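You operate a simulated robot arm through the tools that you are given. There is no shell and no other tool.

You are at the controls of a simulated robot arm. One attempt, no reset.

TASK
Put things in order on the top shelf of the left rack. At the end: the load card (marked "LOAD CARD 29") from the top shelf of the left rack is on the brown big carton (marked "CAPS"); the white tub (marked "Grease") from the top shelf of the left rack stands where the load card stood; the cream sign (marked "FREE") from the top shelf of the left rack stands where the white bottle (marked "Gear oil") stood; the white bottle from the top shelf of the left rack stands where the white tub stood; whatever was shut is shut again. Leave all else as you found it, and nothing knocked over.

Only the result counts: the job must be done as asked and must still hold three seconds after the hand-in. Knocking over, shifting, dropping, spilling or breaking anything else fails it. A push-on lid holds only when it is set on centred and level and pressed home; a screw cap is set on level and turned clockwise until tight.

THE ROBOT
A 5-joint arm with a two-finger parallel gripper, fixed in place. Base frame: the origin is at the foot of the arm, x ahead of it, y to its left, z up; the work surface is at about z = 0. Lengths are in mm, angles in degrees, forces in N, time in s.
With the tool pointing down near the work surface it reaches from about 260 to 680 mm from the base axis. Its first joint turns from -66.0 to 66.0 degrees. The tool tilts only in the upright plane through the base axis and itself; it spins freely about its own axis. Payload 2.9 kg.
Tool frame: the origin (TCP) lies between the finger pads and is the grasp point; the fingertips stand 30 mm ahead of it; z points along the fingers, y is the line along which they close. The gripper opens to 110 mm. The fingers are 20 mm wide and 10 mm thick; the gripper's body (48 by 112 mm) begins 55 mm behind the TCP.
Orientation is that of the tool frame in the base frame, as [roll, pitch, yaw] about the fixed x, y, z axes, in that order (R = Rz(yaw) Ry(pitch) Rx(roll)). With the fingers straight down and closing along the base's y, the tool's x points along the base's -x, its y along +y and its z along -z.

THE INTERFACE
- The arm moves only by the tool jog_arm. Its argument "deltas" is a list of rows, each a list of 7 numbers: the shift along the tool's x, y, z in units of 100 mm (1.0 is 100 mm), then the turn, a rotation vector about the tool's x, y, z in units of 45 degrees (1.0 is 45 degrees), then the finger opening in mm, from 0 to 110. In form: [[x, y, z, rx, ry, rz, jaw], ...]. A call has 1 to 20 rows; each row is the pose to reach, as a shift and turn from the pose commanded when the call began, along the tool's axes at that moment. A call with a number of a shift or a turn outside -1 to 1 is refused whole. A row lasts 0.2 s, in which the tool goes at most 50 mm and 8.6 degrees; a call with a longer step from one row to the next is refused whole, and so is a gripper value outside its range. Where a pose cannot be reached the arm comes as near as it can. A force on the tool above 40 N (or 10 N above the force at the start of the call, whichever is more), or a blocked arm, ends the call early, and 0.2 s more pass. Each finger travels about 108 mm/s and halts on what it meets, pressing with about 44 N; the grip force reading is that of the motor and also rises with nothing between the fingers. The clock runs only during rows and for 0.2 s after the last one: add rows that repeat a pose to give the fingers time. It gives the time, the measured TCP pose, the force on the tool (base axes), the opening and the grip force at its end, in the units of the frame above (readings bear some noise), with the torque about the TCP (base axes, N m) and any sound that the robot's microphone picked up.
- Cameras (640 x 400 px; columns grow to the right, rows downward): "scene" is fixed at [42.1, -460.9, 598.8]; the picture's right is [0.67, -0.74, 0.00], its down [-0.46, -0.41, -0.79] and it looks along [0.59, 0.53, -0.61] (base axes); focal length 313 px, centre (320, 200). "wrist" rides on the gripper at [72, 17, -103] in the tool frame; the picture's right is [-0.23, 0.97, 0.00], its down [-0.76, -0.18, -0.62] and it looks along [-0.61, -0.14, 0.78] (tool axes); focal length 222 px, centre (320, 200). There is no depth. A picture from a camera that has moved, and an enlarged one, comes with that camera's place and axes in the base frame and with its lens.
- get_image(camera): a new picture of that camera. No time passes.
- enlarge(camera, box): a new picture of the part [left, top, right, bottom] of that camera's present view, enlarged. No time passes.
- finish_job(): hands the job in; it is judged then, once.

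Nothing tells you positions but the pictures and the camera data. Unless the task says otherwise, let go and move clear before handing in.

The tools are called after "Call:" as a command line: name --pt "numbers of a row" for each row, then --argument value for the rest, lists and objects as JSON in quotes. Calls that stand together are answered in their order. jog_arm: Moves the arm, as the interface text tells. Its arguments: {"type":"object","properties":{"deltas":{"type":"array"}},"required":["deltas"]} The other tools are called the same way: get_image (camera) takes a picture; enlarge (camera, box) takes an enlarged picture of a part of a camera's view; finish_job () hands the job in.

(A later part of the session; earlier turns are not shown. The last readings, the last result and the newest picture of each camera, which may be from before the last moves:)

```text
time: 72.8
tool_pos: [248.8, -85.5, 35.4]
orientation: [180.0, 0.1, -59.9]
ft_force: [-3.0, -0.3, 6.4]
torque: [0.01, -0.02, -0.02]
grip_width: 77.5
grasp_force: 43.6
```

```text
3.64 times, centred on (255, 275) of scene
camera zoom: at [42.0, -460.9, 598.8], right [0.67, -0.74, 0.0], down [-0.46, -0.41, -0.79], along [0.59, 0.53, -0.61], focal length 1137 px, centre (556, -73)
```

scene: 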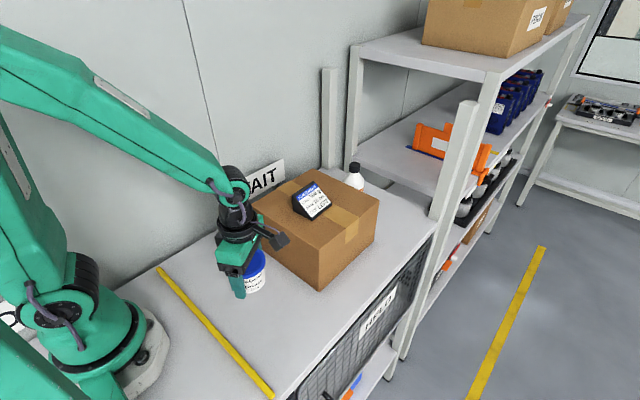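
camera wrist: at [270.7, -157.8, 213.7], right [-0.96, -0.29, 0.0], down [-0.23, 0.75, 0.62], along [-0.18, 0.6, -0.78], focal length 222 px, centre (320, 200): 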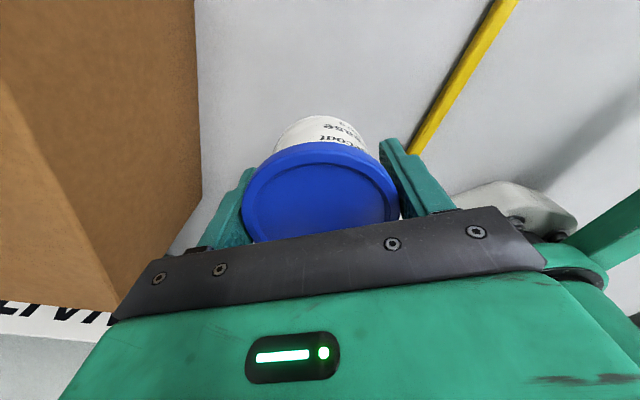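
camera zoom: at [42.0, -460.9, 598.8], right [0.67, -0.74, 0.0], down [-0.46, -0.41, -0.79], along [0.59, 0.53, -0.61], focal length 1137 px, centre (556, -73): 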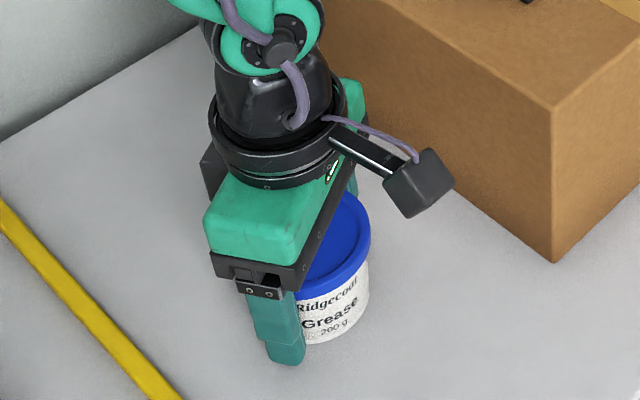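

The tub is down on the shelf. I'll release it and rise straight up.

Call:
jog_arm --pt "0 0 -0.005 0 0 0 70" --pt "0 0 -0.005 0 0 0 80" --pt "0 0 -0.005 0 0 0 90" --pt "0 0 -0.005 0 0 0 100" --pt "0 0 -0.005 0 0 0 110" --pt "0 0 -0.005 0 0 0 110"

Call:
get_image --camera "wrist"

Call:
jog_arm --pt "0 0 -0.1 0 0 0 110" --pt "0 0 -0.25 0 0 0 110" --pt "0 0 -0.45 0 0 0 110" --pt "0 0 -0.7 0 0 0 110" --pt "0 0 -1.0 0 0 0 110"

Call:
jog_arm --pt "0 0 -0.3 0 0 0 110" --pt "0 0 -0.7 0 0 0 110" --pt "0 0 -1.0 0 0 0 110" --pt "0 0 -1.0 0 0 0 110"

Call:
get_image --camera "scene"

Call:
get_image --camera "wrist"

```text
time: 74.2
tool_pos: [249.2, -84.7, 35.3]
orientation: [180.0, 0.0, -59.9]
ft_force: [-0.1, 0.4, 0.5]
torque: [-0.01, -0.01, 0.02]
grip_width: 110.1
grasp_force: 0.1
```

```text
taken
camera wrist: at [270.3, -156.8, 139.6], right [-0.96, -0.29, 0.0], down [-0.23, 0.75, 0.62], along [-0.18, 0.6, -0.78], focal length 222 px, centre (320, 200)
```

wrist: 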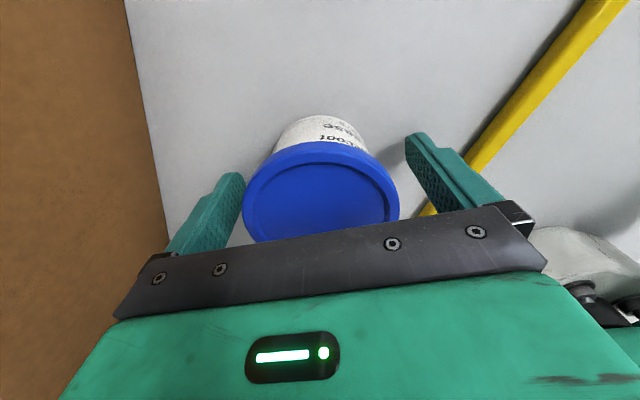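

```text
time: 75.4
tool_pos: [249.9, -84.7, 137.1]
orientation: [179.9, 0.0, -60.0]
ft_force: [-0.6, 0.5, 1.2]
torque: [0.01, -0.01, 0.03]
grip_width: 109.8
grasp_force: 0.1
```

```text
time: 76.4
tool_pos: [248.3, -84.9, 236.6]
orientation: [179.9, 0.0, -60.0]
ft_force: [-0.6, -0.2, 0.9]
torque: [-0.02, -0.03, -0.02]
grip_width: 109.8
grasp_force: 0.0
```

```text
taken
```

scene: 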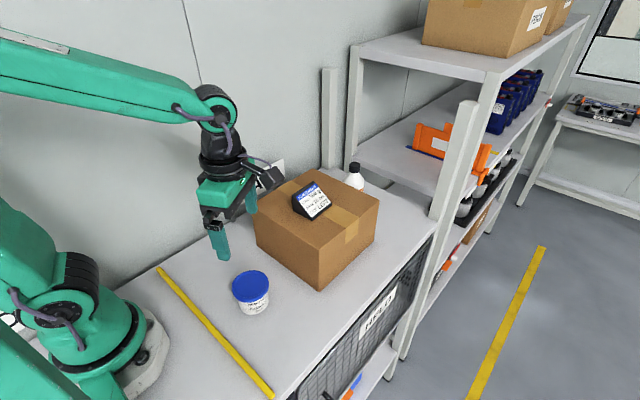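

```text
taken
camera wrist: at [270.8, -156.6, 340.0], right [-0.96, -0.29, 0.0], down [-0.23, 0.75, 0.62], along [-0.18, 0.6, -0.78], focal length 222 px, centre (320, 200)
```

wrist: 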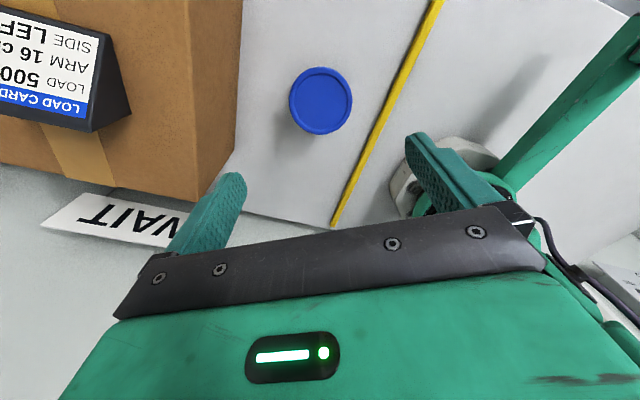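

The tub stands where the card was. Next is the bottle: I'll fly over the card and carton toward (645, −46).

Call:
jog_arm --pt "0 0 -0.3 0 0 0 110" --pt "0.1 -0.2 -0.3 0 0 0 110" --pt "0.2 -0.4 -0.3 0 0 0 110" --pt "0.3 -0.6 -0.3 0 0 0 110" --pt "0.382 -0.761 -0.3 0 0 0 110"

Call:
jog_arm --pt "0.1 -0.2 0 0 0 0 110" --pt "0.2 -0.4 0 0 0 0 110" --pt "0.3 -0.6 0 0 0 0 110" --pt "0.382 -0.761 0 0 0 0 110"

Call:
jog_arm --pt "0.1 -0.2 0 0 0 0 110" --pt "0.2 -0.4 0 0 0 0 110" --pt "0.3 -0.6 0 0 0 0 110" --pt "0.382 -0.761 0 0 0 0 110"

Call:
jog_arm --pt "0.1 -0.2 0 0 0 -0.11 110" --pt "0.2 -0.4 0 0 0 -0.22 110" --pt "0.3 -0.6 0.1 0 0 -0.333 110" --pt "0.34 -0.7 0.2 0 0 -0.333 110"

Call:
get_image --camera "wrist"

Call:
get_image --camera "scene"

```text
time: 77.6
tool_pos: [335.2, -80.1, 266.5]
orientation: [-179.9, 0.0, -60.1]
ft_force: [-0.2, -0.2, 0.3]
torque: [0.0, 0.0, -0.03]
grip_width: 110.0
grasp_force: 0.1
```

```text
time: 78.6
tool_pos: [420.2, -75.2, 266.8]
orientation: [180.0, 0.0, -59.9]
ft_force: [0.7, -0.4, -0.2]
torque: [-0.01, 0.02, 0.01]
grip_width: 110.1
grasp_force: 0.1
```

```text
time: 79.6
tool_pos: [506.0, -69.9, 266.1]
orientation: [-180.0, 0.1, -60.1]
ft_force: [-0.4, -0.8, 0.2]
torque: [-0.02, 0.0, -0.03]
grip_width: 109.7
grasp_force: 0.0
```

```text
time: 80.6
tool_pos: [581.6, -66.1, 246.6]
orientation: [-180.0, 0.0, -44.9]
ft_force: [0.2, 1.0, 1.0]
torque: [0.02, -0.04, -0.02]
grip_width: 110.3
grasp_force: 0.0
```

```text
taken
camera wrist: at [620.6, -128.4, 349.2], right [-0.85, -0.53, 0.0], down [-0.41, 0.66, 0.62], along [-0.33, 0.53, -0.78], focal length 222 px, centre (320, 200)
```

wrist: 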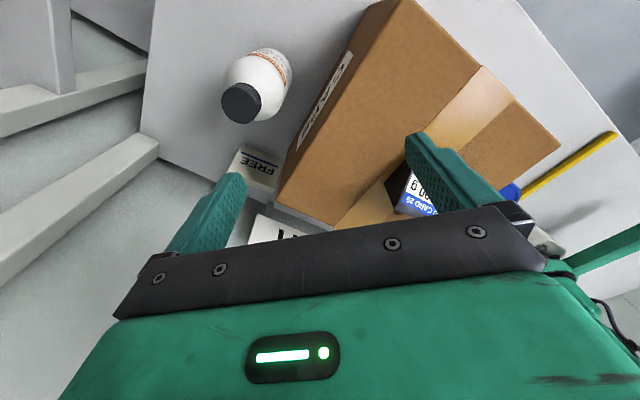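

```text
taken
```

scene: 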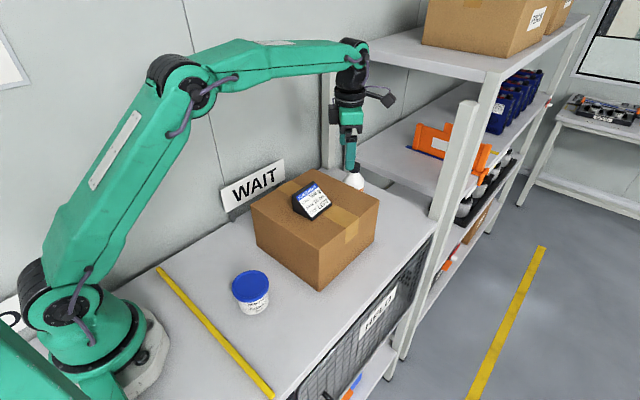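

Call:
enlarge --camera "wrist" --box '[200, 20, 320, 140]'

Call:
enlarge --camera "wrist" --box '[210, 130, 320, 230]'

```text
3.33 times, centred on (260, 80) of wrist
camera zoom: at [620.6, -128.4, 349.2], right [-0.85, -0.53, 0.0], down [-0.41, 0.66, 0.62], along [-0.33, 0.53, -0.78], focal length 740 px, centre (520, 600)
```

zoom: 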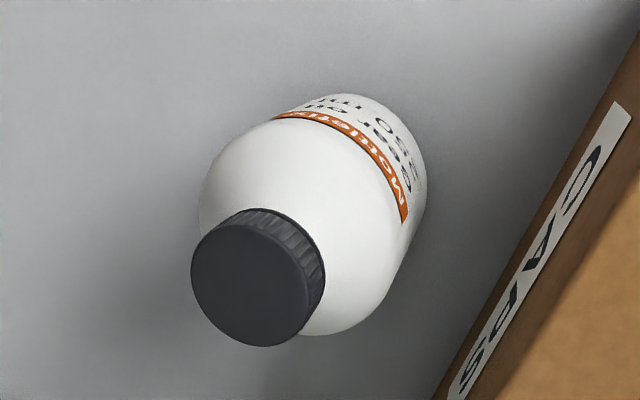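

```text
4.00 times, centred on (265, 180) of wrist
camera zoom: at [620.6, -128.4, 349.2], right [-0.85, -0.53, 0.0], down [-0.41, 0.66, 0.62], along [-0.33, 0.53, -0.78], focal length 888 px, centre (540, 280)
```

zoom: 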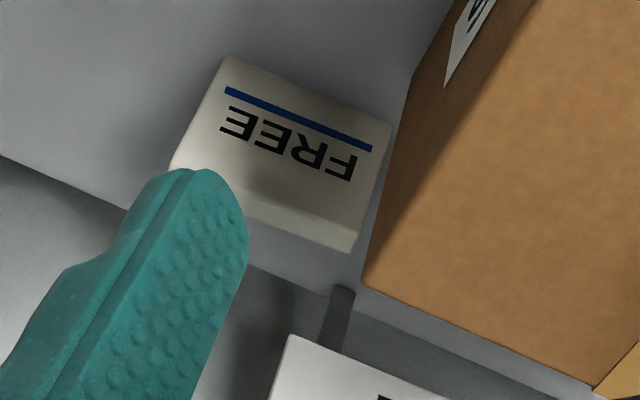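

The bottle's axis works out at about (649.5, −46.7), with its height near 155. I'll move over it at z ≈ 205 and check again.

Call:
jog_arm --pt "0.0 0.0 0.2 0 0 0 110" --pt "0.1 -0.18 0.4 0 0 0 110" --pt "0.2 -0.36 0.4 0 0 0 110" --pt "0.29 -0.52 0.4 0 0 0 110" --pt "0.332 -0.6 0.4 0 0 0 110" --pt "0.332 -0.6 0.4 0 0 0 110"

Call:
get_image --camera "wrist"

Call:
enlarge --camera "wrist" --box '[250, 60, 390, 200]'

Call:
enlarge --camera "scene" --box '[310, 80, 430, 200]'

```text
time: 82.0
tool_pos: [648.3, -45.7, 206.4]
orientation: [-179.9, 0.0, -45.1]
ft_force: [0.0, -0.3, 0.8]
torque: [-0.02, -0.03, 0.02]
grip_width: 110.0
grasp_force: 0.0
```

```text
taken
camera wrist: at [687.0, -109.5, 309.5], right [-0.85, -0.53, 0.0], down [-0.41, 0.66, 0.62], along [-0.33, 0.53, -0.78], focal length 222 px, centre (320, 200)
```

wrist: 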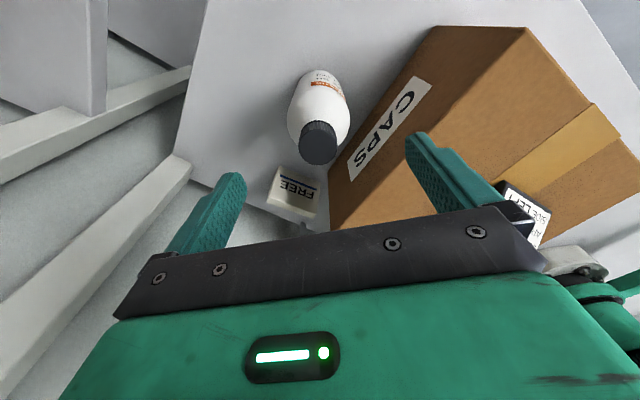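

```text
2.86 times, centred on (320, 130) of wrist
camera zoom: at [687.0, -109.5, 309.5], right [-0.85, -0.53, 0.0], down [-0.41, 0.66, 0.62], along [-0.33, 0.53, -0.78], focal length 635 px, centre (320, 400)
```

zoom: 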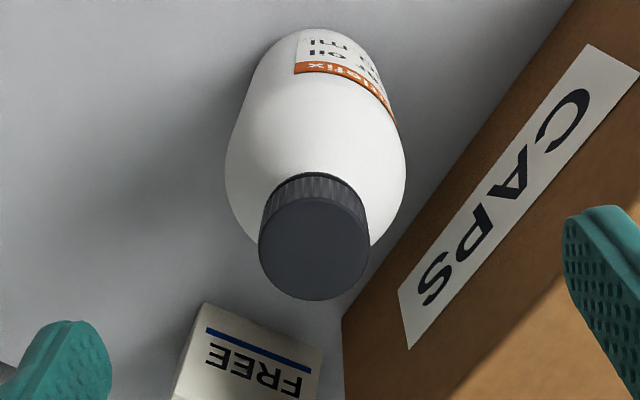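

```text
3.33 times, centred on (370, 140) of scene
camera zoom: at [42.1, -460.9, 598.8], right [0.67, -0.74, 0.0], down [-0.46, -0.41, -0.79], along [0.59, 0.53, -0.61], focal length 1042 px, centre (153, 400)
```

zoom: 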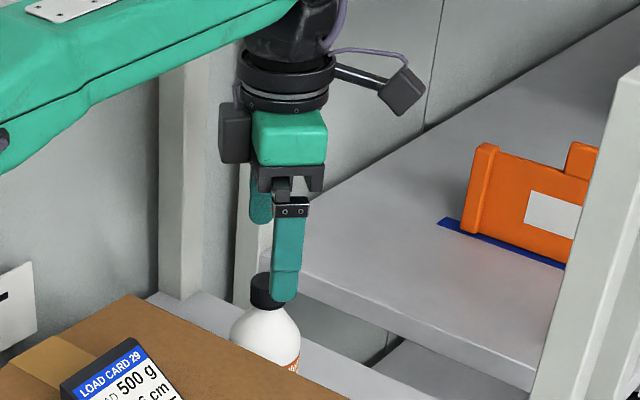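

The gripper is within 2 mm of the bottle's axis. I'll correct that and go down to z ≈ 108, where the palm should sit just above the cap.

Call:
jog_arm --pt "0.011 -0.014 0.1 0 0 0 110" --pt "0.011 -0.014 0.25 0 0 0 110" --pt "0.011 -0.014 0.4 0 0 0 110" --pt "0.011 -0.014 0.55 0 0 0 110" --pt "0.011 -0.014 0.7 0 0 0 110" --pt "0.011 -0.014 0.82 0 0 0 110" --pt "0.011 -0.014 0.9 0 0 0 110" --pt "0.011 -0.014 0.95 0 0 0 110" --pt "0.011 -0.014 0.98 0 0 0 110" --pt "0.011 -0.014 0.98 0 0 0 110"

Call:
get_image --camera "wrist"

Call:
enlarge --camera "scene" --box '[320, 110, 420, 210]'

```text
time: 84.2
tool_pos: [649.7, -45.2, 108.7]
orientation: [-180.0, 0.1, -45.1]
ft_force: [0.8, 0.5, 0.4]
torque: [0.02, -0.01, -0.01]
grip_width: 110.2
grasp_force: 0.0
```

```text
taken
camera wrist: at [688.3, -109.5, 211.6], right [-0.85, -0.53, 0.0], down [-0.41, 0.66, 0.62], along [-0.33, 0.53, -0.78], focal length 222 px, centre (320, 200)
```

wrist: 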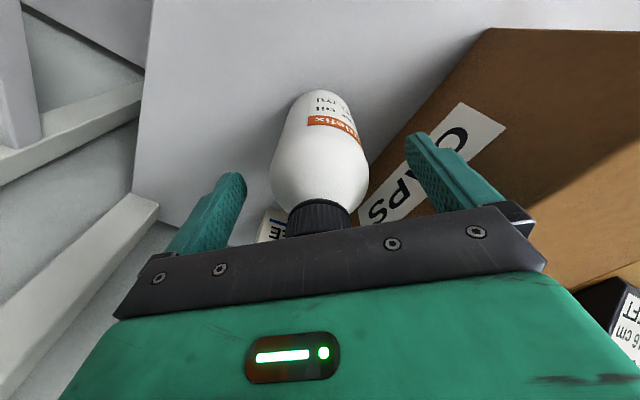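

```text
4.00 times, centred on (370, 160) of scene
camera zoom: at [42.1, -460.9, 598.8], right [0.67, -0.74, 0.0], down [-0.46, -0.41, -0.79], along [0.59, 0.53, -0.61], focal length 1250 px, centre (120, 360)
```

zoom: 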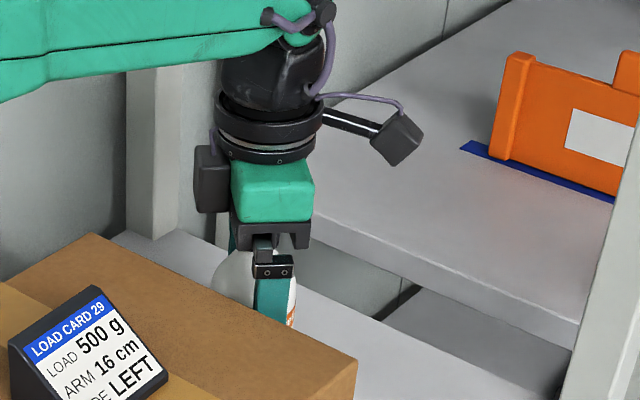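

Call:
jog_arm --pt "0 0 0.015 0 0 0 110" --pt "0 0 0.03 0 0 0 110" --pt "0 0 0.03 0 0 0 110"

Call:
enlarge --camera "wrist" --box '[230, 70, 430, 260]'

```text
time: 85.0
tool_pos: [650.2, -45.4, 105.6]
orientation: [-180.0, 0.1, -45.1]
ft_force: [-0.4, 0.5, -0.1]
torque: [-0.03, 0.0, -0.01]
grip_width: 110.1
grasp_force: 0.0
```

```text
2.11 times, centred on (330, 165) of wrist
camera zoom: at [688.3, -109.4, 208.3], right [-0.85, -0.53, 0.0], down [-0.41, 0.66, 0.62], along [-0.33, 0.53, -0.78], focal length 468 px, centre (299, 274)
```

zoom: 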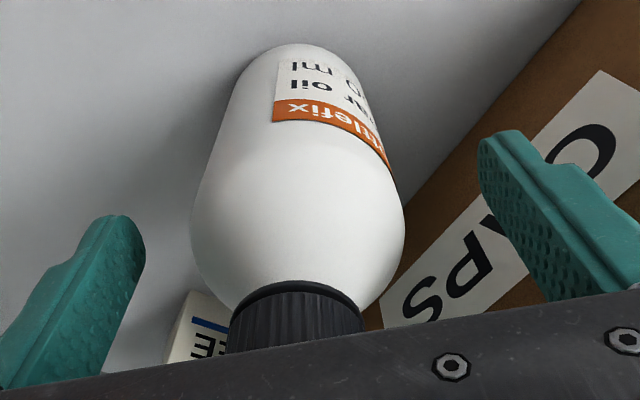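

No contact with the cap. I'll close on the bottle body slowly.

Call:
jog_arm --pt "0 0 0 0 0 0 100" --pt "0 0 0 0 0 0 90" --pt "0 0 0 0 0 0 80" --pt "0 0 0 0 0 0 74" --pt "0 0 0 0 0 0 70" --pt "0 0 0 0 0 0 66" --pt "0 0 0 0 0 0 63" --pt "0 0 0 0 0 0 60" --pt "0 0 0 0 0 0 50" --pt "0 0 0 0 0 0 40" --pt "0 0 0 0 0 0 40"

Call:
enlarge --camera "wrist" --box '[230, 70, 430, 260]'

Call:
enlarge --camera "scene" --box '[320, 110, 420, 210]'

```text
time: 87.4
tool_pos: [650.7, -45.1, 106.5]
orientation: [180.0, 0.0, -45.2]
ft_force: [0.1, -0.3, 0.3]
torque: [0.04, -0.04, -0.03]
grip_width: 58.1
grasp_force: 44.3
```

```text
2.11 times, centred on (330, 165) of wrist
camera zoom: at [688.3, -109.4, 208.5], right [-0.85, -0.53, 0.0], down [-0.41, 0.66, 0.62], along [-0.33, 0.53, -0.78], focal length 468 px, centre (299, 274)
```

zoom: 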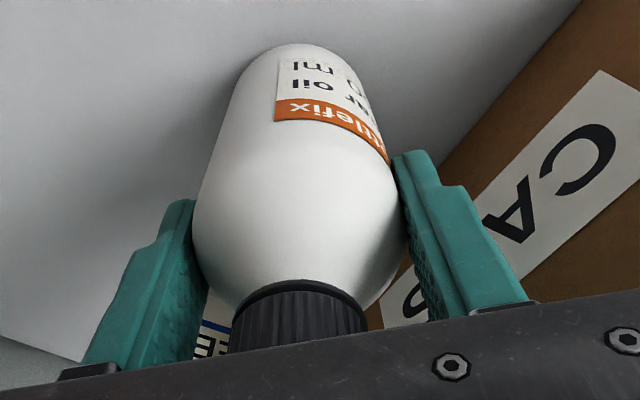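

```text
4.00 times, centred on (370, 160) of scene
camera zoom: at [42.0, -460.9, 598.8], right [0.67, -0.74, 0.0], down [-0.46, -0.41, -0.79], along [0.59, 0.53, -0.61], focal length 1250 px, centre (120, 360)
```

zoom: 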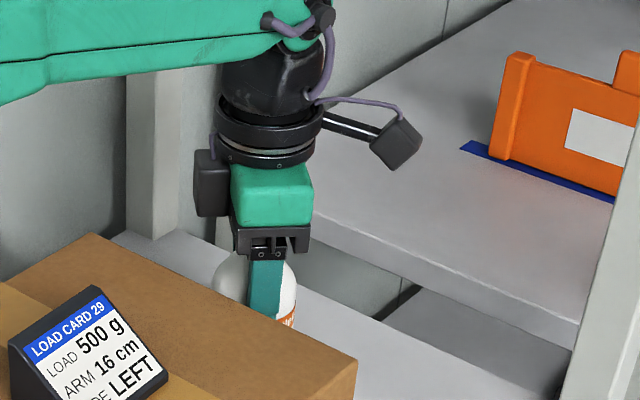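

Call:
jog_arm --pt "0 0 -0.01 0 0 0 30" --pt "0 0 -0.02 0 0 0 30" --pt "0 0 -0.035 0 0 0 30" --pt "0 0 -0.05 0 0 0 30" --pt "0 0 -0.065 0 0 0 30" --pt "0 0 -0.08 0 0 0 30"

Call:
enlarge --camera "wrist" --box '[230, 70, 430, 260]'

```text
time: 88.8
tool_pos: [650.6, -46.0, 113.4]
orientation: [179.9, 0.0, -45.1]
ft_force: [0.3, 0.5, -2.7]
torque: [-0.01, -0.02, -0.04]
grip_width: 58.1
grasp_force: 44.2
```

```text
2.11 times, centred on (330, 165) of wrist
camera zoom: at [688.4, -109.8, 216.5], right [-0.85, -0.53, 0.0], down [-0.41, 0.66, 0.62], along [-0.33, 0.53, -0.78], focal length 468 px, centre (299, 274)
```

zoom: 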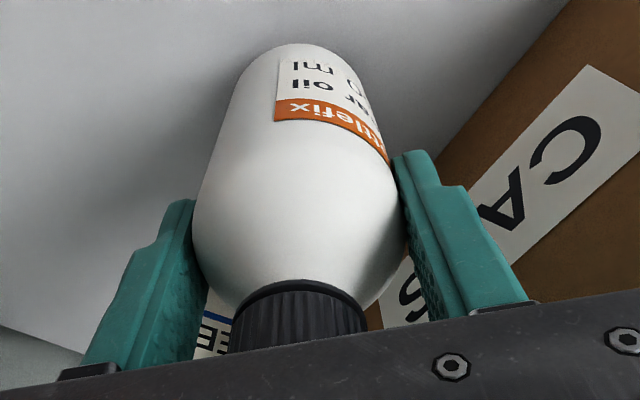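

The bottle lifts cleanly and weighs about 2.7 N. I'll raise it a little more and slide it over to the tub's old spot at (630.5, −188).

Call:
jog_arm --pt "0 0 -0.03 0 0 0 30" --pt "0 0 -0.07 0 0 0 30" --pt "0 0 -0.11 0 0 0 30" --pt "0 0 -0.14 0 0 0 30" --pt "0 0 -0.14 0 0 0 30"

Call:
jog_arm --pt "0.02 0.025 0 0 0 0 30" --pt "0.05 0.066 0 0 0 0 30" --pt "0.1 0.132 0 0 0 0 30" --pt "0.155 0.205 0 0 0 0 30" --pt "0.21 0.277 0 0 0 0 30" --pt "0.265 0.35 0 0 0 0 30" --pt "0.32 0.422 0 0 0 0 30" --pt "0.375 0.495 0 0 0 0 30" --pt "0.415 0.546 0 0 0 0 30" --pt "0.432 0.568 0 0 0 0 30"

Call:
jog_arm --pt "0.02 0.025 0 0 0 0 30" --pt "0.05 0.066 0 0 0 0 30" --pt "0.1 0.132 0 0 0 0 30" --pt "0.155 0.205 0 0 0 0 30" --pt "0.21 0.277 0 0 0 0 30" --pt "0.265 0.35 0 0 0 0 30" --pt "0.32 0.422 0 0 0 0 30" --pt "0.375 0.495 0 0 0 0 30" --pt "0.415 0.546 0 0 0 0 30" --pt "0.432 0.568 0 0 0 0 30"

Call:
get_image --camera "wrist"

Call:
enlarge --camera "scene" --box '[350, 130, 470, 250]'

```text
time: 90.0
tool_pos: [650.2, -45.2, 128.5]
orientation: [179.9, 0.1, -45.1]
ft_force: [-0.4, -0.6, -2.4]
torque: [-0.01, 0.0, -0.02]
grip_width: 58.3
grasp_force: 44.4
```

```text
time: 92.2
tool_pos: [639.1, -116.7, 127.6]
orientation: [180.0, 0.0, -45.1]
ft_force: [-0.2, 0.0, -2.8]
torque: [0.03, 0.01, 0.03]
grip_width: 58.0
grasp_force: 44.2
```

```text
time: 94.4
tool_pos: [630.5, -188.4, 128.6]
orientation: [-180.0, 0.0, -45.0]
ft_force: [-1.5, 0.1, -1.6]
torque: [0.0, 0.02, 0.01]
grip_width: 57.9
grasp_force: 44.1
```

```text
taken
camera wrist: at [669.1, -251.2, 230.5], right [-0.85, -0.53, 0.0], down [-0.41, 0.66, 0.62], along [-0.33, 0.53, -0.78], focal length 222 px, centre (320, 200)
```

wrist: 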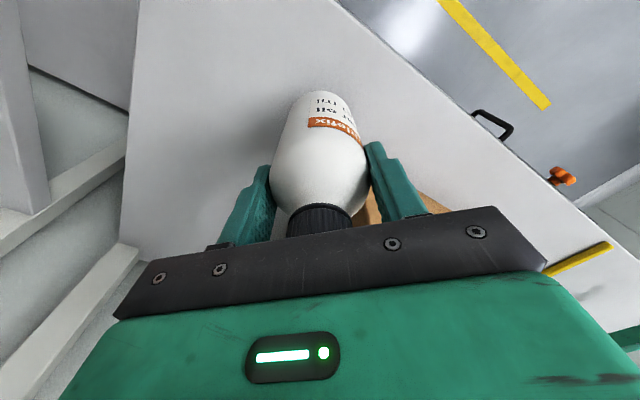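

```text
3.33 times, centred on (410, 190) of scene
camera zoom: at [42.1, -460.9, 598.8], right [0.67, -0.74, 0.0], down [-0.46, -0.41, -0.79], along [0.59, 0.53, -0.61], focal length 1042 px, centre (20, 233)
```

zoom: 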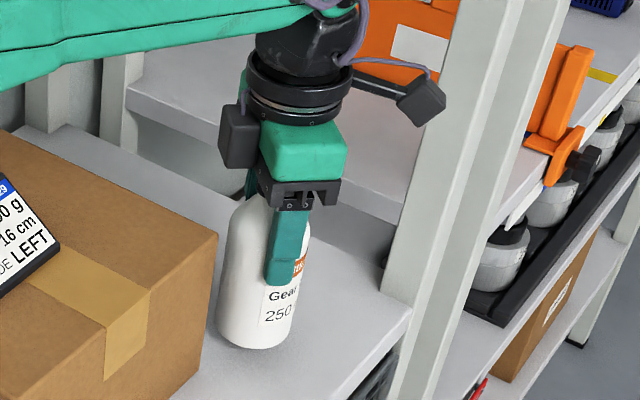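

Call:
jog_arm --pt "0 0 0.03 0 0 0 30" --pt "0 0 0.07 0 0 0 30" --pt "0 0 0.11 0 0 0 30" --pt "0 0 0.15 0 0 0 30" --pt "0 0 0.18 0 0 0 30" --pt "0 0 0.2 0 0 0 30"

Call:
jog_arm --pt "0 0 0.01 0 0 0 30" --pt "0 0 0.01 0 0 0 30"

Call:
jog_arm --pt "0 0 0.01 0 0 0 30" --pt "0 0 0.01 0 0 0 30"

```text
time: 95.8
tool_pos: [631.1, -186.6, 106.8]
orientation: [180.0, 0.0, -45.2]
ft_force: [-0.1, -0.1, -2.5]
torque: [0.02, 0.04, 0.0]
grip_width: 58.1
grasp_force: 44.0
```

```text
time: 96.4
tool_pos: [631.0, -186.8, 105.0]
orientation: [-179.9, -0.1, -45.0]
ft_force: [0.2, 0.0, -2.5]
torque: [-0.01, -0.01, 0.02]
grip_width: 58.0
grasp_force: 43.8
```

```text
time: 97.0
tool_pos: [629.5, -186.7, 105.9]
orientation: [180.0, 0.0, -44.9]
ft_force: [0.2, 0.3, -1.5]
torque: [0.0, -0.02, 0.0]
grip_width: 58.2
grasp_force: 44.0
```

Call:
jog_arm --pt "0 0 0.01 0 0 0 30" --pt "0 0 0.01 0 0 0 30"

Call:
jog_arm --pt "0 0 0.005 0 0 0 30" --pt "0 0 0.005 0 0 0 30"

Call:
enlarge --camera "scene" --box '[350, 130, 470, 250]'

```text
time: 97.6
tool_pos: [631.7, -187.0, 105.7]
orientation: [180.0, -0.1, -45.1]
ft_force: [-1.7, 0.3, 6.0]
torque: [0.06, 0.38, -0.02]
grip_width: 57.9
grasp_force: 44.0
```

```text
time: 98.2
tool_pos: [630.7, -187.4, 105.5]
orientation: [180.0, -0.1, -45.1]
ft_force: [-6.1, 1.0, 15.7]
torque: [0.18, 0.67, 0.01]
grip_width: 57.7
grasp_force: 44.3
```

```text
3.33 times, centred on (410, 190) of scene
camera zoom: at [41.9, -460.8, 598.8], right [0.67, -0.74, 0.0], down [-0.46, -0.41, -0.79], along [0.59, 0.53, -0.61], focal length 1042 px, centre (20, 233)
```

zoom: 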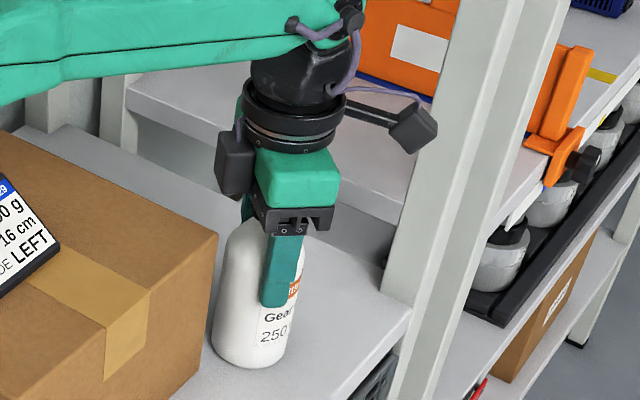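

The bottle is standing on the shelf. I'll ease the pressure, open and rise straight up.

Call:
jog_arm --pt "0 0 -0.008 0 0 0 30" --pt "0 0 -0.008 0 0 0 56" --pt "0 0 -0.008 0 0 0 60" --pt "0 0 -0.008 0 0 0 66" --pt "0 0 -0.008 0 0 0 74" --pt "0 0 -0.008 0 0 0 84" --pt "0 0 -0.008 0 0 0 96" --pt "0 0 -0.008 0 0 0 96"

Call:
get_image --camera "wrist"

Call:
jog_arm --pt "0 0 -0.08 0 0 0 96" --pt "0 0 -0.2 0 0 0 96" --pt "0 0 -0.35 0 0 0 96" --pt "0 0 -0.55 0 0 0 96" --pt "0 0 -0.75 0 0 0 96" --pt "0 0 -0.9 0 0 0 96"

Call:
get_image --camera "wrist"

Call:
enlarge --camera "scene" --box '[340, 100, 470, 250]'

```text
time: 100.0
tool_pos: [630.2, -185.8, 104.7]
orientation: [-180.0, 0.0, -45.1]
ft_force: [-0.4, -0.4, 0.3]
torque: [0.02, -0.01, 0.0]
grip_width: 96.0
grasp_force: 0.1
```

```text
taken
camera wrist: at [669.1, -250.7, 207.9], right [-0.85, -0.53, 0.0], down [-0.41, 0.66, 0.62], along [-0.33, 0.53, -0.78], focal length 222 px, centre (320, 200)
```

wrist: 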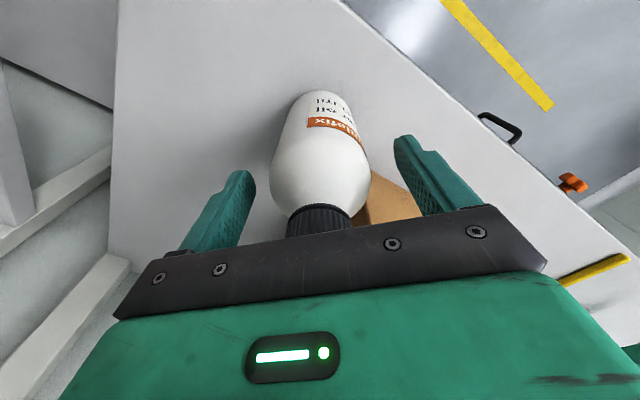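

```text
time: 101.4
tool_pos: [630.8, -186.5, 196.1]
orientation: [180.0, 0.0, -45.1]
ft_force: [0.4, 0.0, -0.1]
torque: [0.01, -0.01, -0.04]
grip_width: 95.9
grasp_force: 0.1
```

```text
taken
camera wrist: at [669.0, -250.9, 298.4], right [-0.85, -0.53, 0.0], down [-0.41, 0.66, 0.62], along [-0.33, 0.53, -0.78], focal length 222 px, centre (320, 200)
```

wrist: 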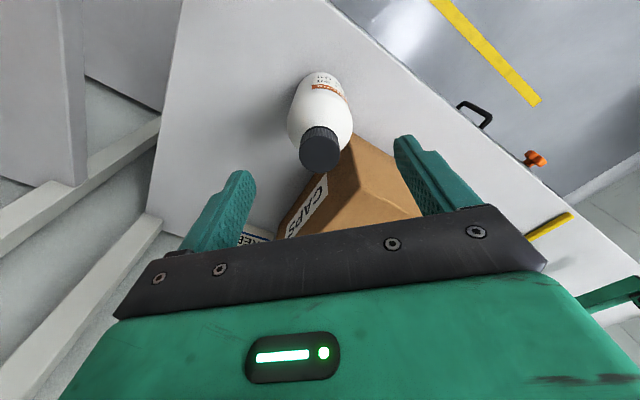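

```text
2.67 times, centred on (405, 175) of scene
camera zoom: at [42.0, -460.9, 598.8], right [0.67, -0.74, 0.0], down [-0.46, -0.41, -0.79], along [0.59, 0.53, -0.61], focal length 834 px, centre (93, 267)
```

zoom: 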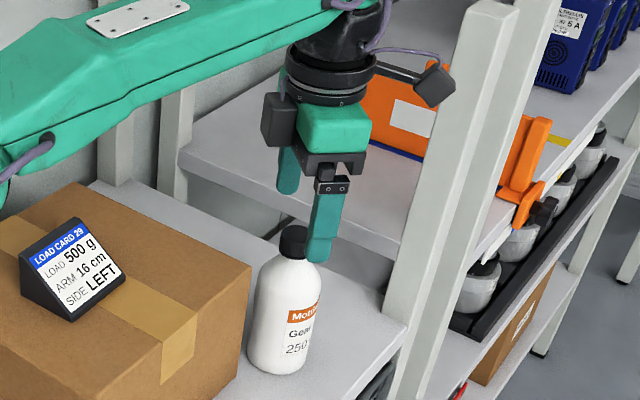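

The bottle stands where the tub was. Last is the FREE sign: I'll move over the carton's far side and look at it from closer.

Call:
jog_arm --pt "0 0 -0.1 0 0 0 96" --pt "-0.15 -0.08 -0.2 0 0 0 96" --pt "-0.33 -0.18 -0.2 0 0 0 96" --pt "-0.5 -0.28 -0.2 0 0 0 96" --pt "-0.636 -0.354 -0.2 0 0 0 96"

Call:
jog_arm --pt "-0.08 -0.08 -0.03 0 0 0.14 100" --pt "-0.16 -0.16 -0.06 0 0 0.29 105" --pt "-0.24 -0.24 -0.1 0 0 0.44 110" --pt "-0.33 -0.33 -0.14 0 0 0.59 110" --pt "-0.42 -0.42 -0.17 0 0 0.74 110" --pt "-0.495 -0.495 -0.2 0 0 0.889 110"

Call:
jog_arm --pt "-0.2 0 0 0 0 0 110" --pt "-0.45 0.01 0 0 0 0 110" --pt "-0.7 0.02 0 0 0 0 110" --pt "-0.905 0.021 0 0 0 0 110"

Call:
get_image --camera "wrist"

Call:
get_image --camera "scene"

```text
time: 102.6
tool_pos: [608.8, -116.1, 215.7]
orientation: [-180.0, 0.0, -45.0]
ft_force: [0.4, -1.0, -0.3]
torque: [-0.03, -0.01, 0.02]
grip_width: 96.2
grasp_force: 0.1
```

```text
time: 104.0
tool_pos: [611.2, -47.8, 235.4]
orientation: [179.9, 0.0, -85.2]
ft_force: [0.1, 0.1, 0.2]
torque: [-0.01, 0.03, 0.0]
grip_width: 110.1
grasp_force: 0.1
```

```text
time: 105.0
tool_pos: [602.2, 43.8, 234.1]
orientation: [179.9, 0.0, -85.1]
ft_force: [0.3, -0.7, -0.2]
torque: [-0.03, -0.03, 0.0]
grip_width: 110.1
grasp_force: 0.0
```

```text
taken
camera wrist: at [589.8, -30.8, 337.4], right [-0.99, 0.14, 0.0], down [0.11, 0.77, 0.62], along [0.09, 0.62, -0.78], focal length 222 px, centre (320, 200)
```

wrist: 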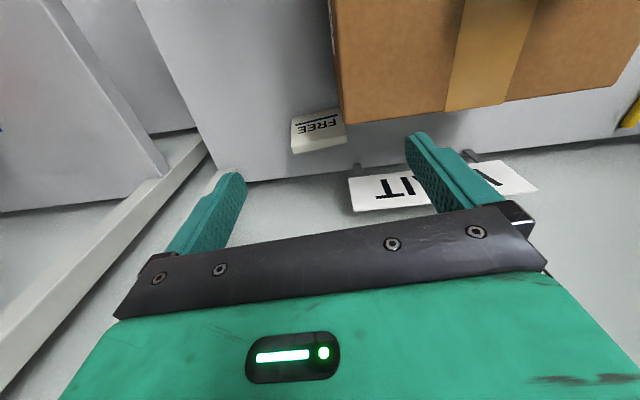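

```text
taken
```

scene: 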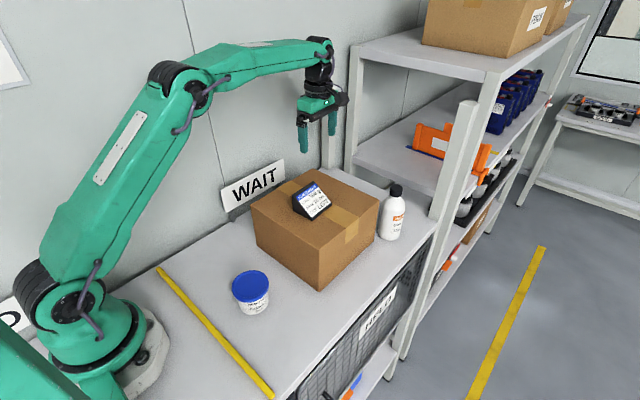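

Call:
enlarge --camera "wrist" --box '[270, 80, 380, 180]'

Call:
enlarge --camera "wrist" --box '[140, 80, 420, 250]'

```text
4.00 times, centred on (325, 130) of wrist
camera zoom: at [589.8, -30.8, 337.4], right [-0.99, 0.14, 0.0], down [0.11, 0.77, 0.62], along [0.09, 0.62, -0.78], focal length 888 px, centre (300, 480)
```

zoom: 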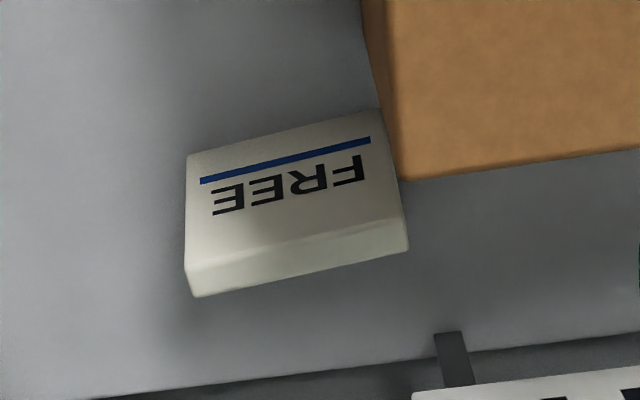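

```text
2.29 times, centred on (280, 165) of wrist
camera zoom: at [589.8, -30.8, 337.4], right [-0.99, 0.14, 0.0], down [0.11, 0.77, 0.62], along [0.09, 0.62, -0.78], focal length 508 px, centre (411, 280)
```

zoom: 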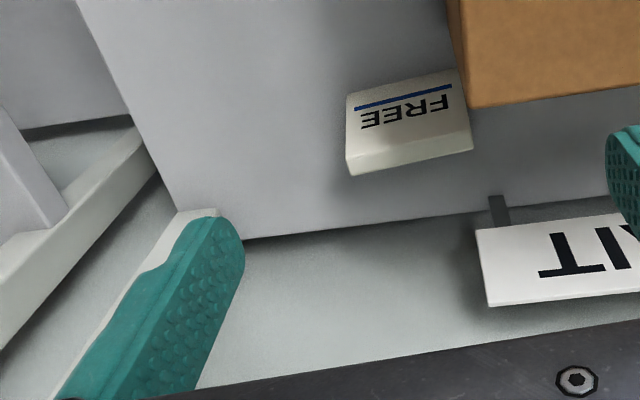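

The FREE sign is 73 mm long and about 57 mm high, centred near (611, 94.5) with a yaw of about 5.5°. I'll go over it, lower partway and check the alignment.

Call:
jog_arm --pt "-0.2 -0.06 0.1 0 0 -0.011 110" --pt "-0.4 -0.12 0.3 0 0 -0.011 110" --pt "-0.504 -0.143 0.6 0 0 -0.011 110" --pt "-0.504 -0.143 0.85 0 0 -0.011 110" --pt "-0.504 -0.143 1.0 0 0 -0.011 110" --pt "-0.504 -0.143 1.0 0 0 -0.011 110"

Call:
get_image --camera "wrist"

Call:
enlarge --camera "wrist" --box '[250, 80, 390, 220]'

Call:
get_image --camera "scene"

```text
time: 106.4
tool_pos: [609.8, 94.3, 134.6]
orientation: [180.0, 0.0, -84.6]
ft_force: [0.4, 0.1, -0.9]
torque: [0.02, 0.0, -0.01]
grip_width: 110.0
grasp_force: 0.1
```

```text
taken
camera wrist: at [599.6, 20.1, 237.7], right [-0.99, 0.13, 0.0], down [0.1, 0.78, 0.62], along [0.08, 0.62, -0.78], focal length 222 px, centre (320, 200)
```

wrist: 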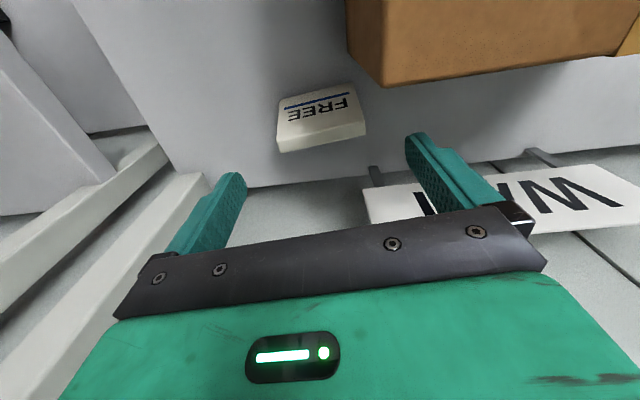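

```text
2.86 times, centred on (320, 150) of wrist
camera zoom: at [599.6, 20.1, 237.7], right [-0.99, 0.13, 0.0], down [0.1, 0.78, 0.62], along [0.08, 0.62, -0.78], focal length 635 px, centre (320, 343)
```

zoom: 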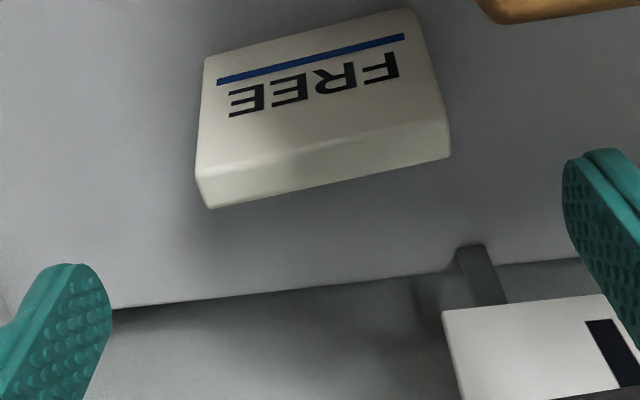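

```text
taken
```

scene: 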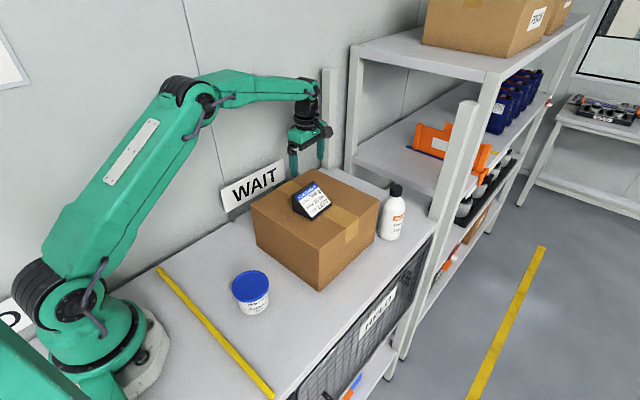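

The alignment is within about 1.5 mm. I'll lower to z ≈ 70 first and check the clearance between the camera box and the carton's top edge.

Call:
jog_arm --pt "-0.011 -0.014 0.1 0 0 0 110" --pt "-0.011 -0.014 0.22 0 0 0 110" --pt "-0.011 -0.014 0.34 0 0 0 110" --pt "-0.011 -0.014 0.46 0 0 0 110" --pt "-0.011 -0.014 0.56 0 0 0 110" --pt "-0.011 -0.014 0.64 0 0 0 110" --pt "-0.011 -0.014 0.64 0 0 0 110"

Call:
get_image --camera "wrist"

Call:
enlarge --camera "scene" --box '[270, 100, 390, 220]'

```text
time: 108.0
tool_pos: [612.5, 94.9, 70.7]
orientation: [-179.9, -0.1, -84.6]
ft_force: [-0.7, 0.3, 0.3]
torque: [0.01, -0.01, 0.0]
grip_width: 110.1
grasp_force: 0.2
```

```text
taken
camera wrist: at [601.5, 21.4, 173.6], right [-0.99, 0.13, 0.0], down [0.11, 0.78, 0.62], along [0.08, 0.62, -0.78], focal length 222 px, centre (320, 200)
```

wrist: 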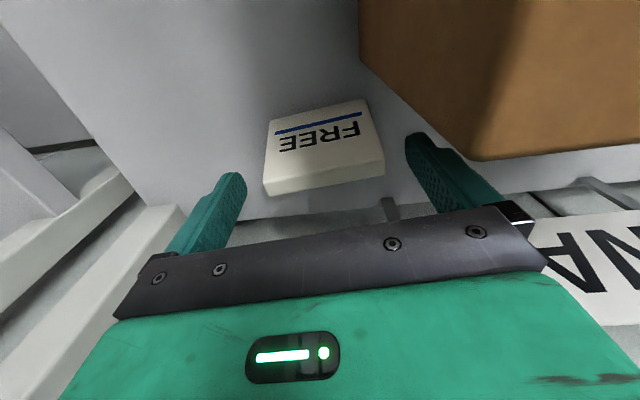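

```text
3.33 times, centred on (330, 160) of scene
camera zoom: at [42.1, -460.9, 598.8], right [0.67, -0.74, 0.0], down [-0.46, -0.41, -0.79], along [0.59, 0.53, -0.61], focal length 1042 px, centre (287, 333)
```

zoom: 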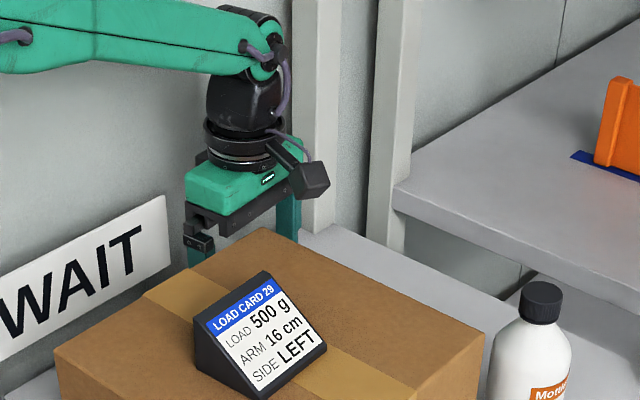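

The camera box is well above the carton. I'll lower to z ≈ 56 and close.

Call:
jog_arm --pt "0 0 0.05 0 0 0 110" --pt "0 0 0.1 0 0 0 110" --pt "0 0 0.145 0 0 0 110" --pt "0 0 0.145 0 0 0 100" --pt "0 0 0.145 0 0 0 92" --pt "0 0 0.145 0 0 0 84" --pt "0 0 0.145 0 0 0 79" --pt "0 0 0.145 0 0 0 75" --pt "0 0 0.145 0 0 0 71" --pt "0 0 0.145 0 0 0 60" --pt "0 0 0.145 0 0 0 40" --pt "0 0 0.145 0 0 0 40"

Call:
get_image --camera "wrist"

Call:
enlarge --camera "wrist" --box '[220, 90, 420, 260]'

```text
time: 110.6
tool_pos: [612.7, 94.6, 55.2]
orientation: [-180.0, 0.0, -84.6]
ft_force: [0.4, 0.3, 0.2]
torque: [0.04, -0.05, 0.01]
grip_width: 74.1
grasp_force: 44.3
```

```text
taken
camera wrist: at [601.2, 21.8, 159.1], right [-0.99, 0.13, 0.0], down [0.1, 0.78, 0.62], along [0.08, 0.62, -0.78], focal length 222 px, centre (320, 200)
```

wrist: 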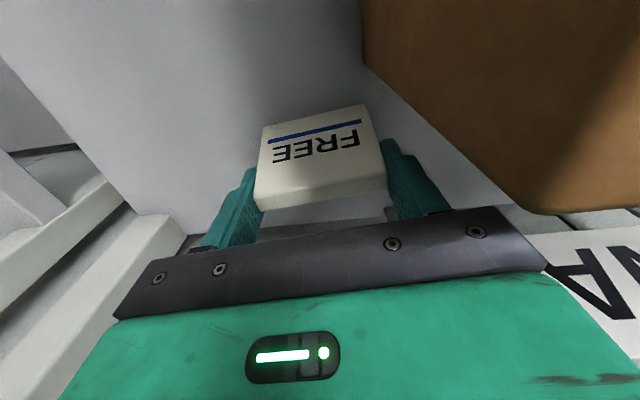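

```text
2.35 times, centred on (320, 175) of wrist
camera zoom: at [601.2, 21.8, 159.1], right [-0.99, 0.13, 0.0], down [0.1, 0.78, 0.62], along [0.08, 0.62, -0.78], focal length 523 px, centre (320, 259)
```

zoom: 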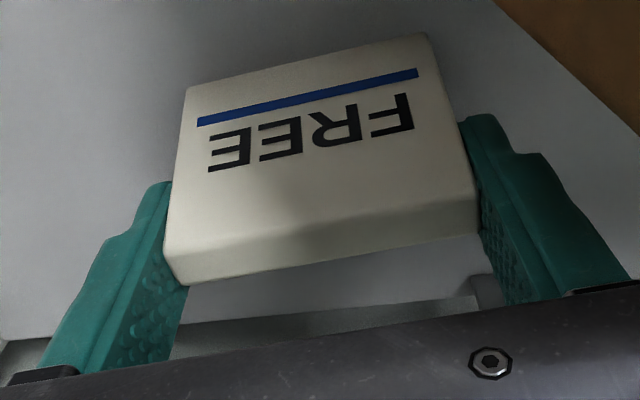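

Call:
jog_arm --pt "0 0 -0.01 0 0 0 30" --pt "0 0 -0.02 0 0 0 30" --pt "0 0 -0.035 0 0 0 30" --pt "0 0 -0.05 0 0 0 30" --pt "0 0 -0.065 0 0 0 30" --pt "0 0 -0.08 0 0 0 30"

Call:
enlarge --camera "wrist" --box '[220, 90, 420, 260]'

```text
time: 112.0
tool_pos: [611.6, 95.0, 63.0]
orientation: [-179.9, 0.0, -84.6]
ft_force: [-0.2, -0.6, -0.4]
torque: [0.01, -0.01, 0.03]
grip_width: 74.1
grasp_force: 44.4
```

```text
2.35 times, centred on (320, 175) of wrist
camera zoom: at [601.4, 21.4, 167.5], right [-0.99, 0.13, 0.0], down [0.1, 0.78, 0.62], along [0.08, 0.62, -0.78], focal length 523 px, centre (320, 259)
```

zoom: 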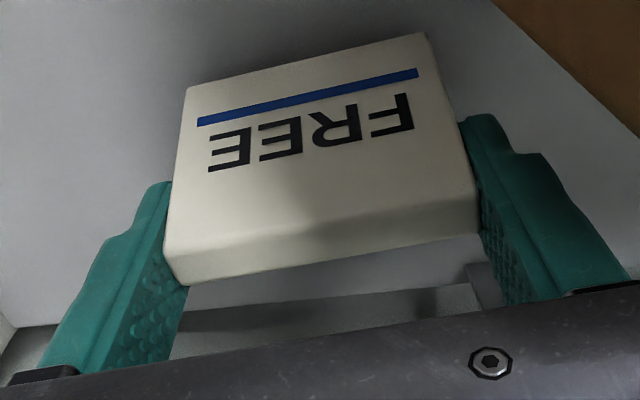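

The sign is held firmly. I'll lift it 20 mm more, then go outward first to clear the carton, then across to the bottle's old spot.

Call:
jog_arm --pt "0 0 -0.03 0 0 0 30" --pt "0 0 -0.08 0 0 0 30" --pt "0 0 -0.13 0 0 0 30" --pt "0 0 -0.18 0 0 0 30" --pt "0 0 -0.2 0 0 0 30"

Call:
jog_arm --pt "0.003 -0.03 0 0 0 0 30" --pt "0.008 -0.08 0 0 0 0 30" --pt "0.014 -0.15 0 0 0 0 30" --pt "0.021 -0.22 0 0 0 0 30" --pt "0.028 -0.29 0 0 0 0 30" --pt "0.034 -0.35 0 0 0 0 30" --pt "0.037 -0.38 0 0 0 0 30" --pt "0.037 -0.38 0 0 0 0 30"

Call:
get_image --camera "wrist"

Call:
get_image --camera "scene"

```text
time: 113.2
tool_pos: [612.2, 95.8, 84.6]
orientation: [-179.9, -0.1, -84.5]
ft_force: [-0.3, 0.1, -0.7]
torque: [-0.02, 0.01, 0.01]
grip_width: 74.4
grasp_force: 43.9
```

```text
time: 115.0
tool_pos: [651.3, 95.6, 84.0]
orientation: [179.9, 0.1, -84.6]
ft_force: [0.2, 0.4, -0.3]
torque: [0.01, 0.06, 0.01]
grip_width: 74.2
grasp_force: 44.3
```

```text
taken
camera wrist: at [639.8, 21.3, 186.9], right [-0.99, 0.13, 0.0], down [0.11, 0.78, 0.62], along [0.08, 0.62, -0.78], focal length 222 px, centre (320, 200)
```

wrist: 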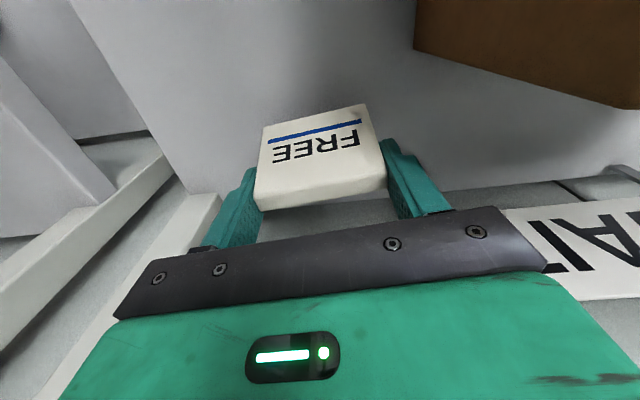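

```text
taken
```

scene: 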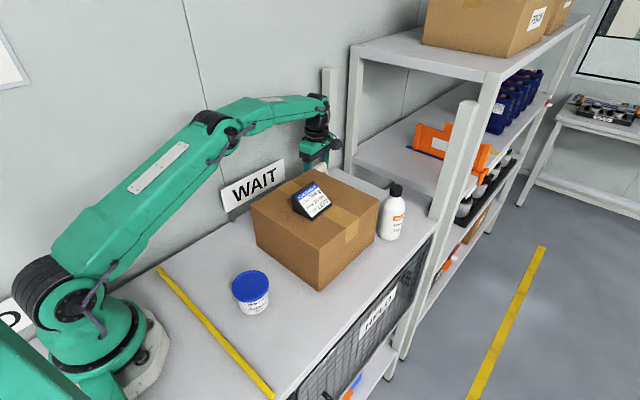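

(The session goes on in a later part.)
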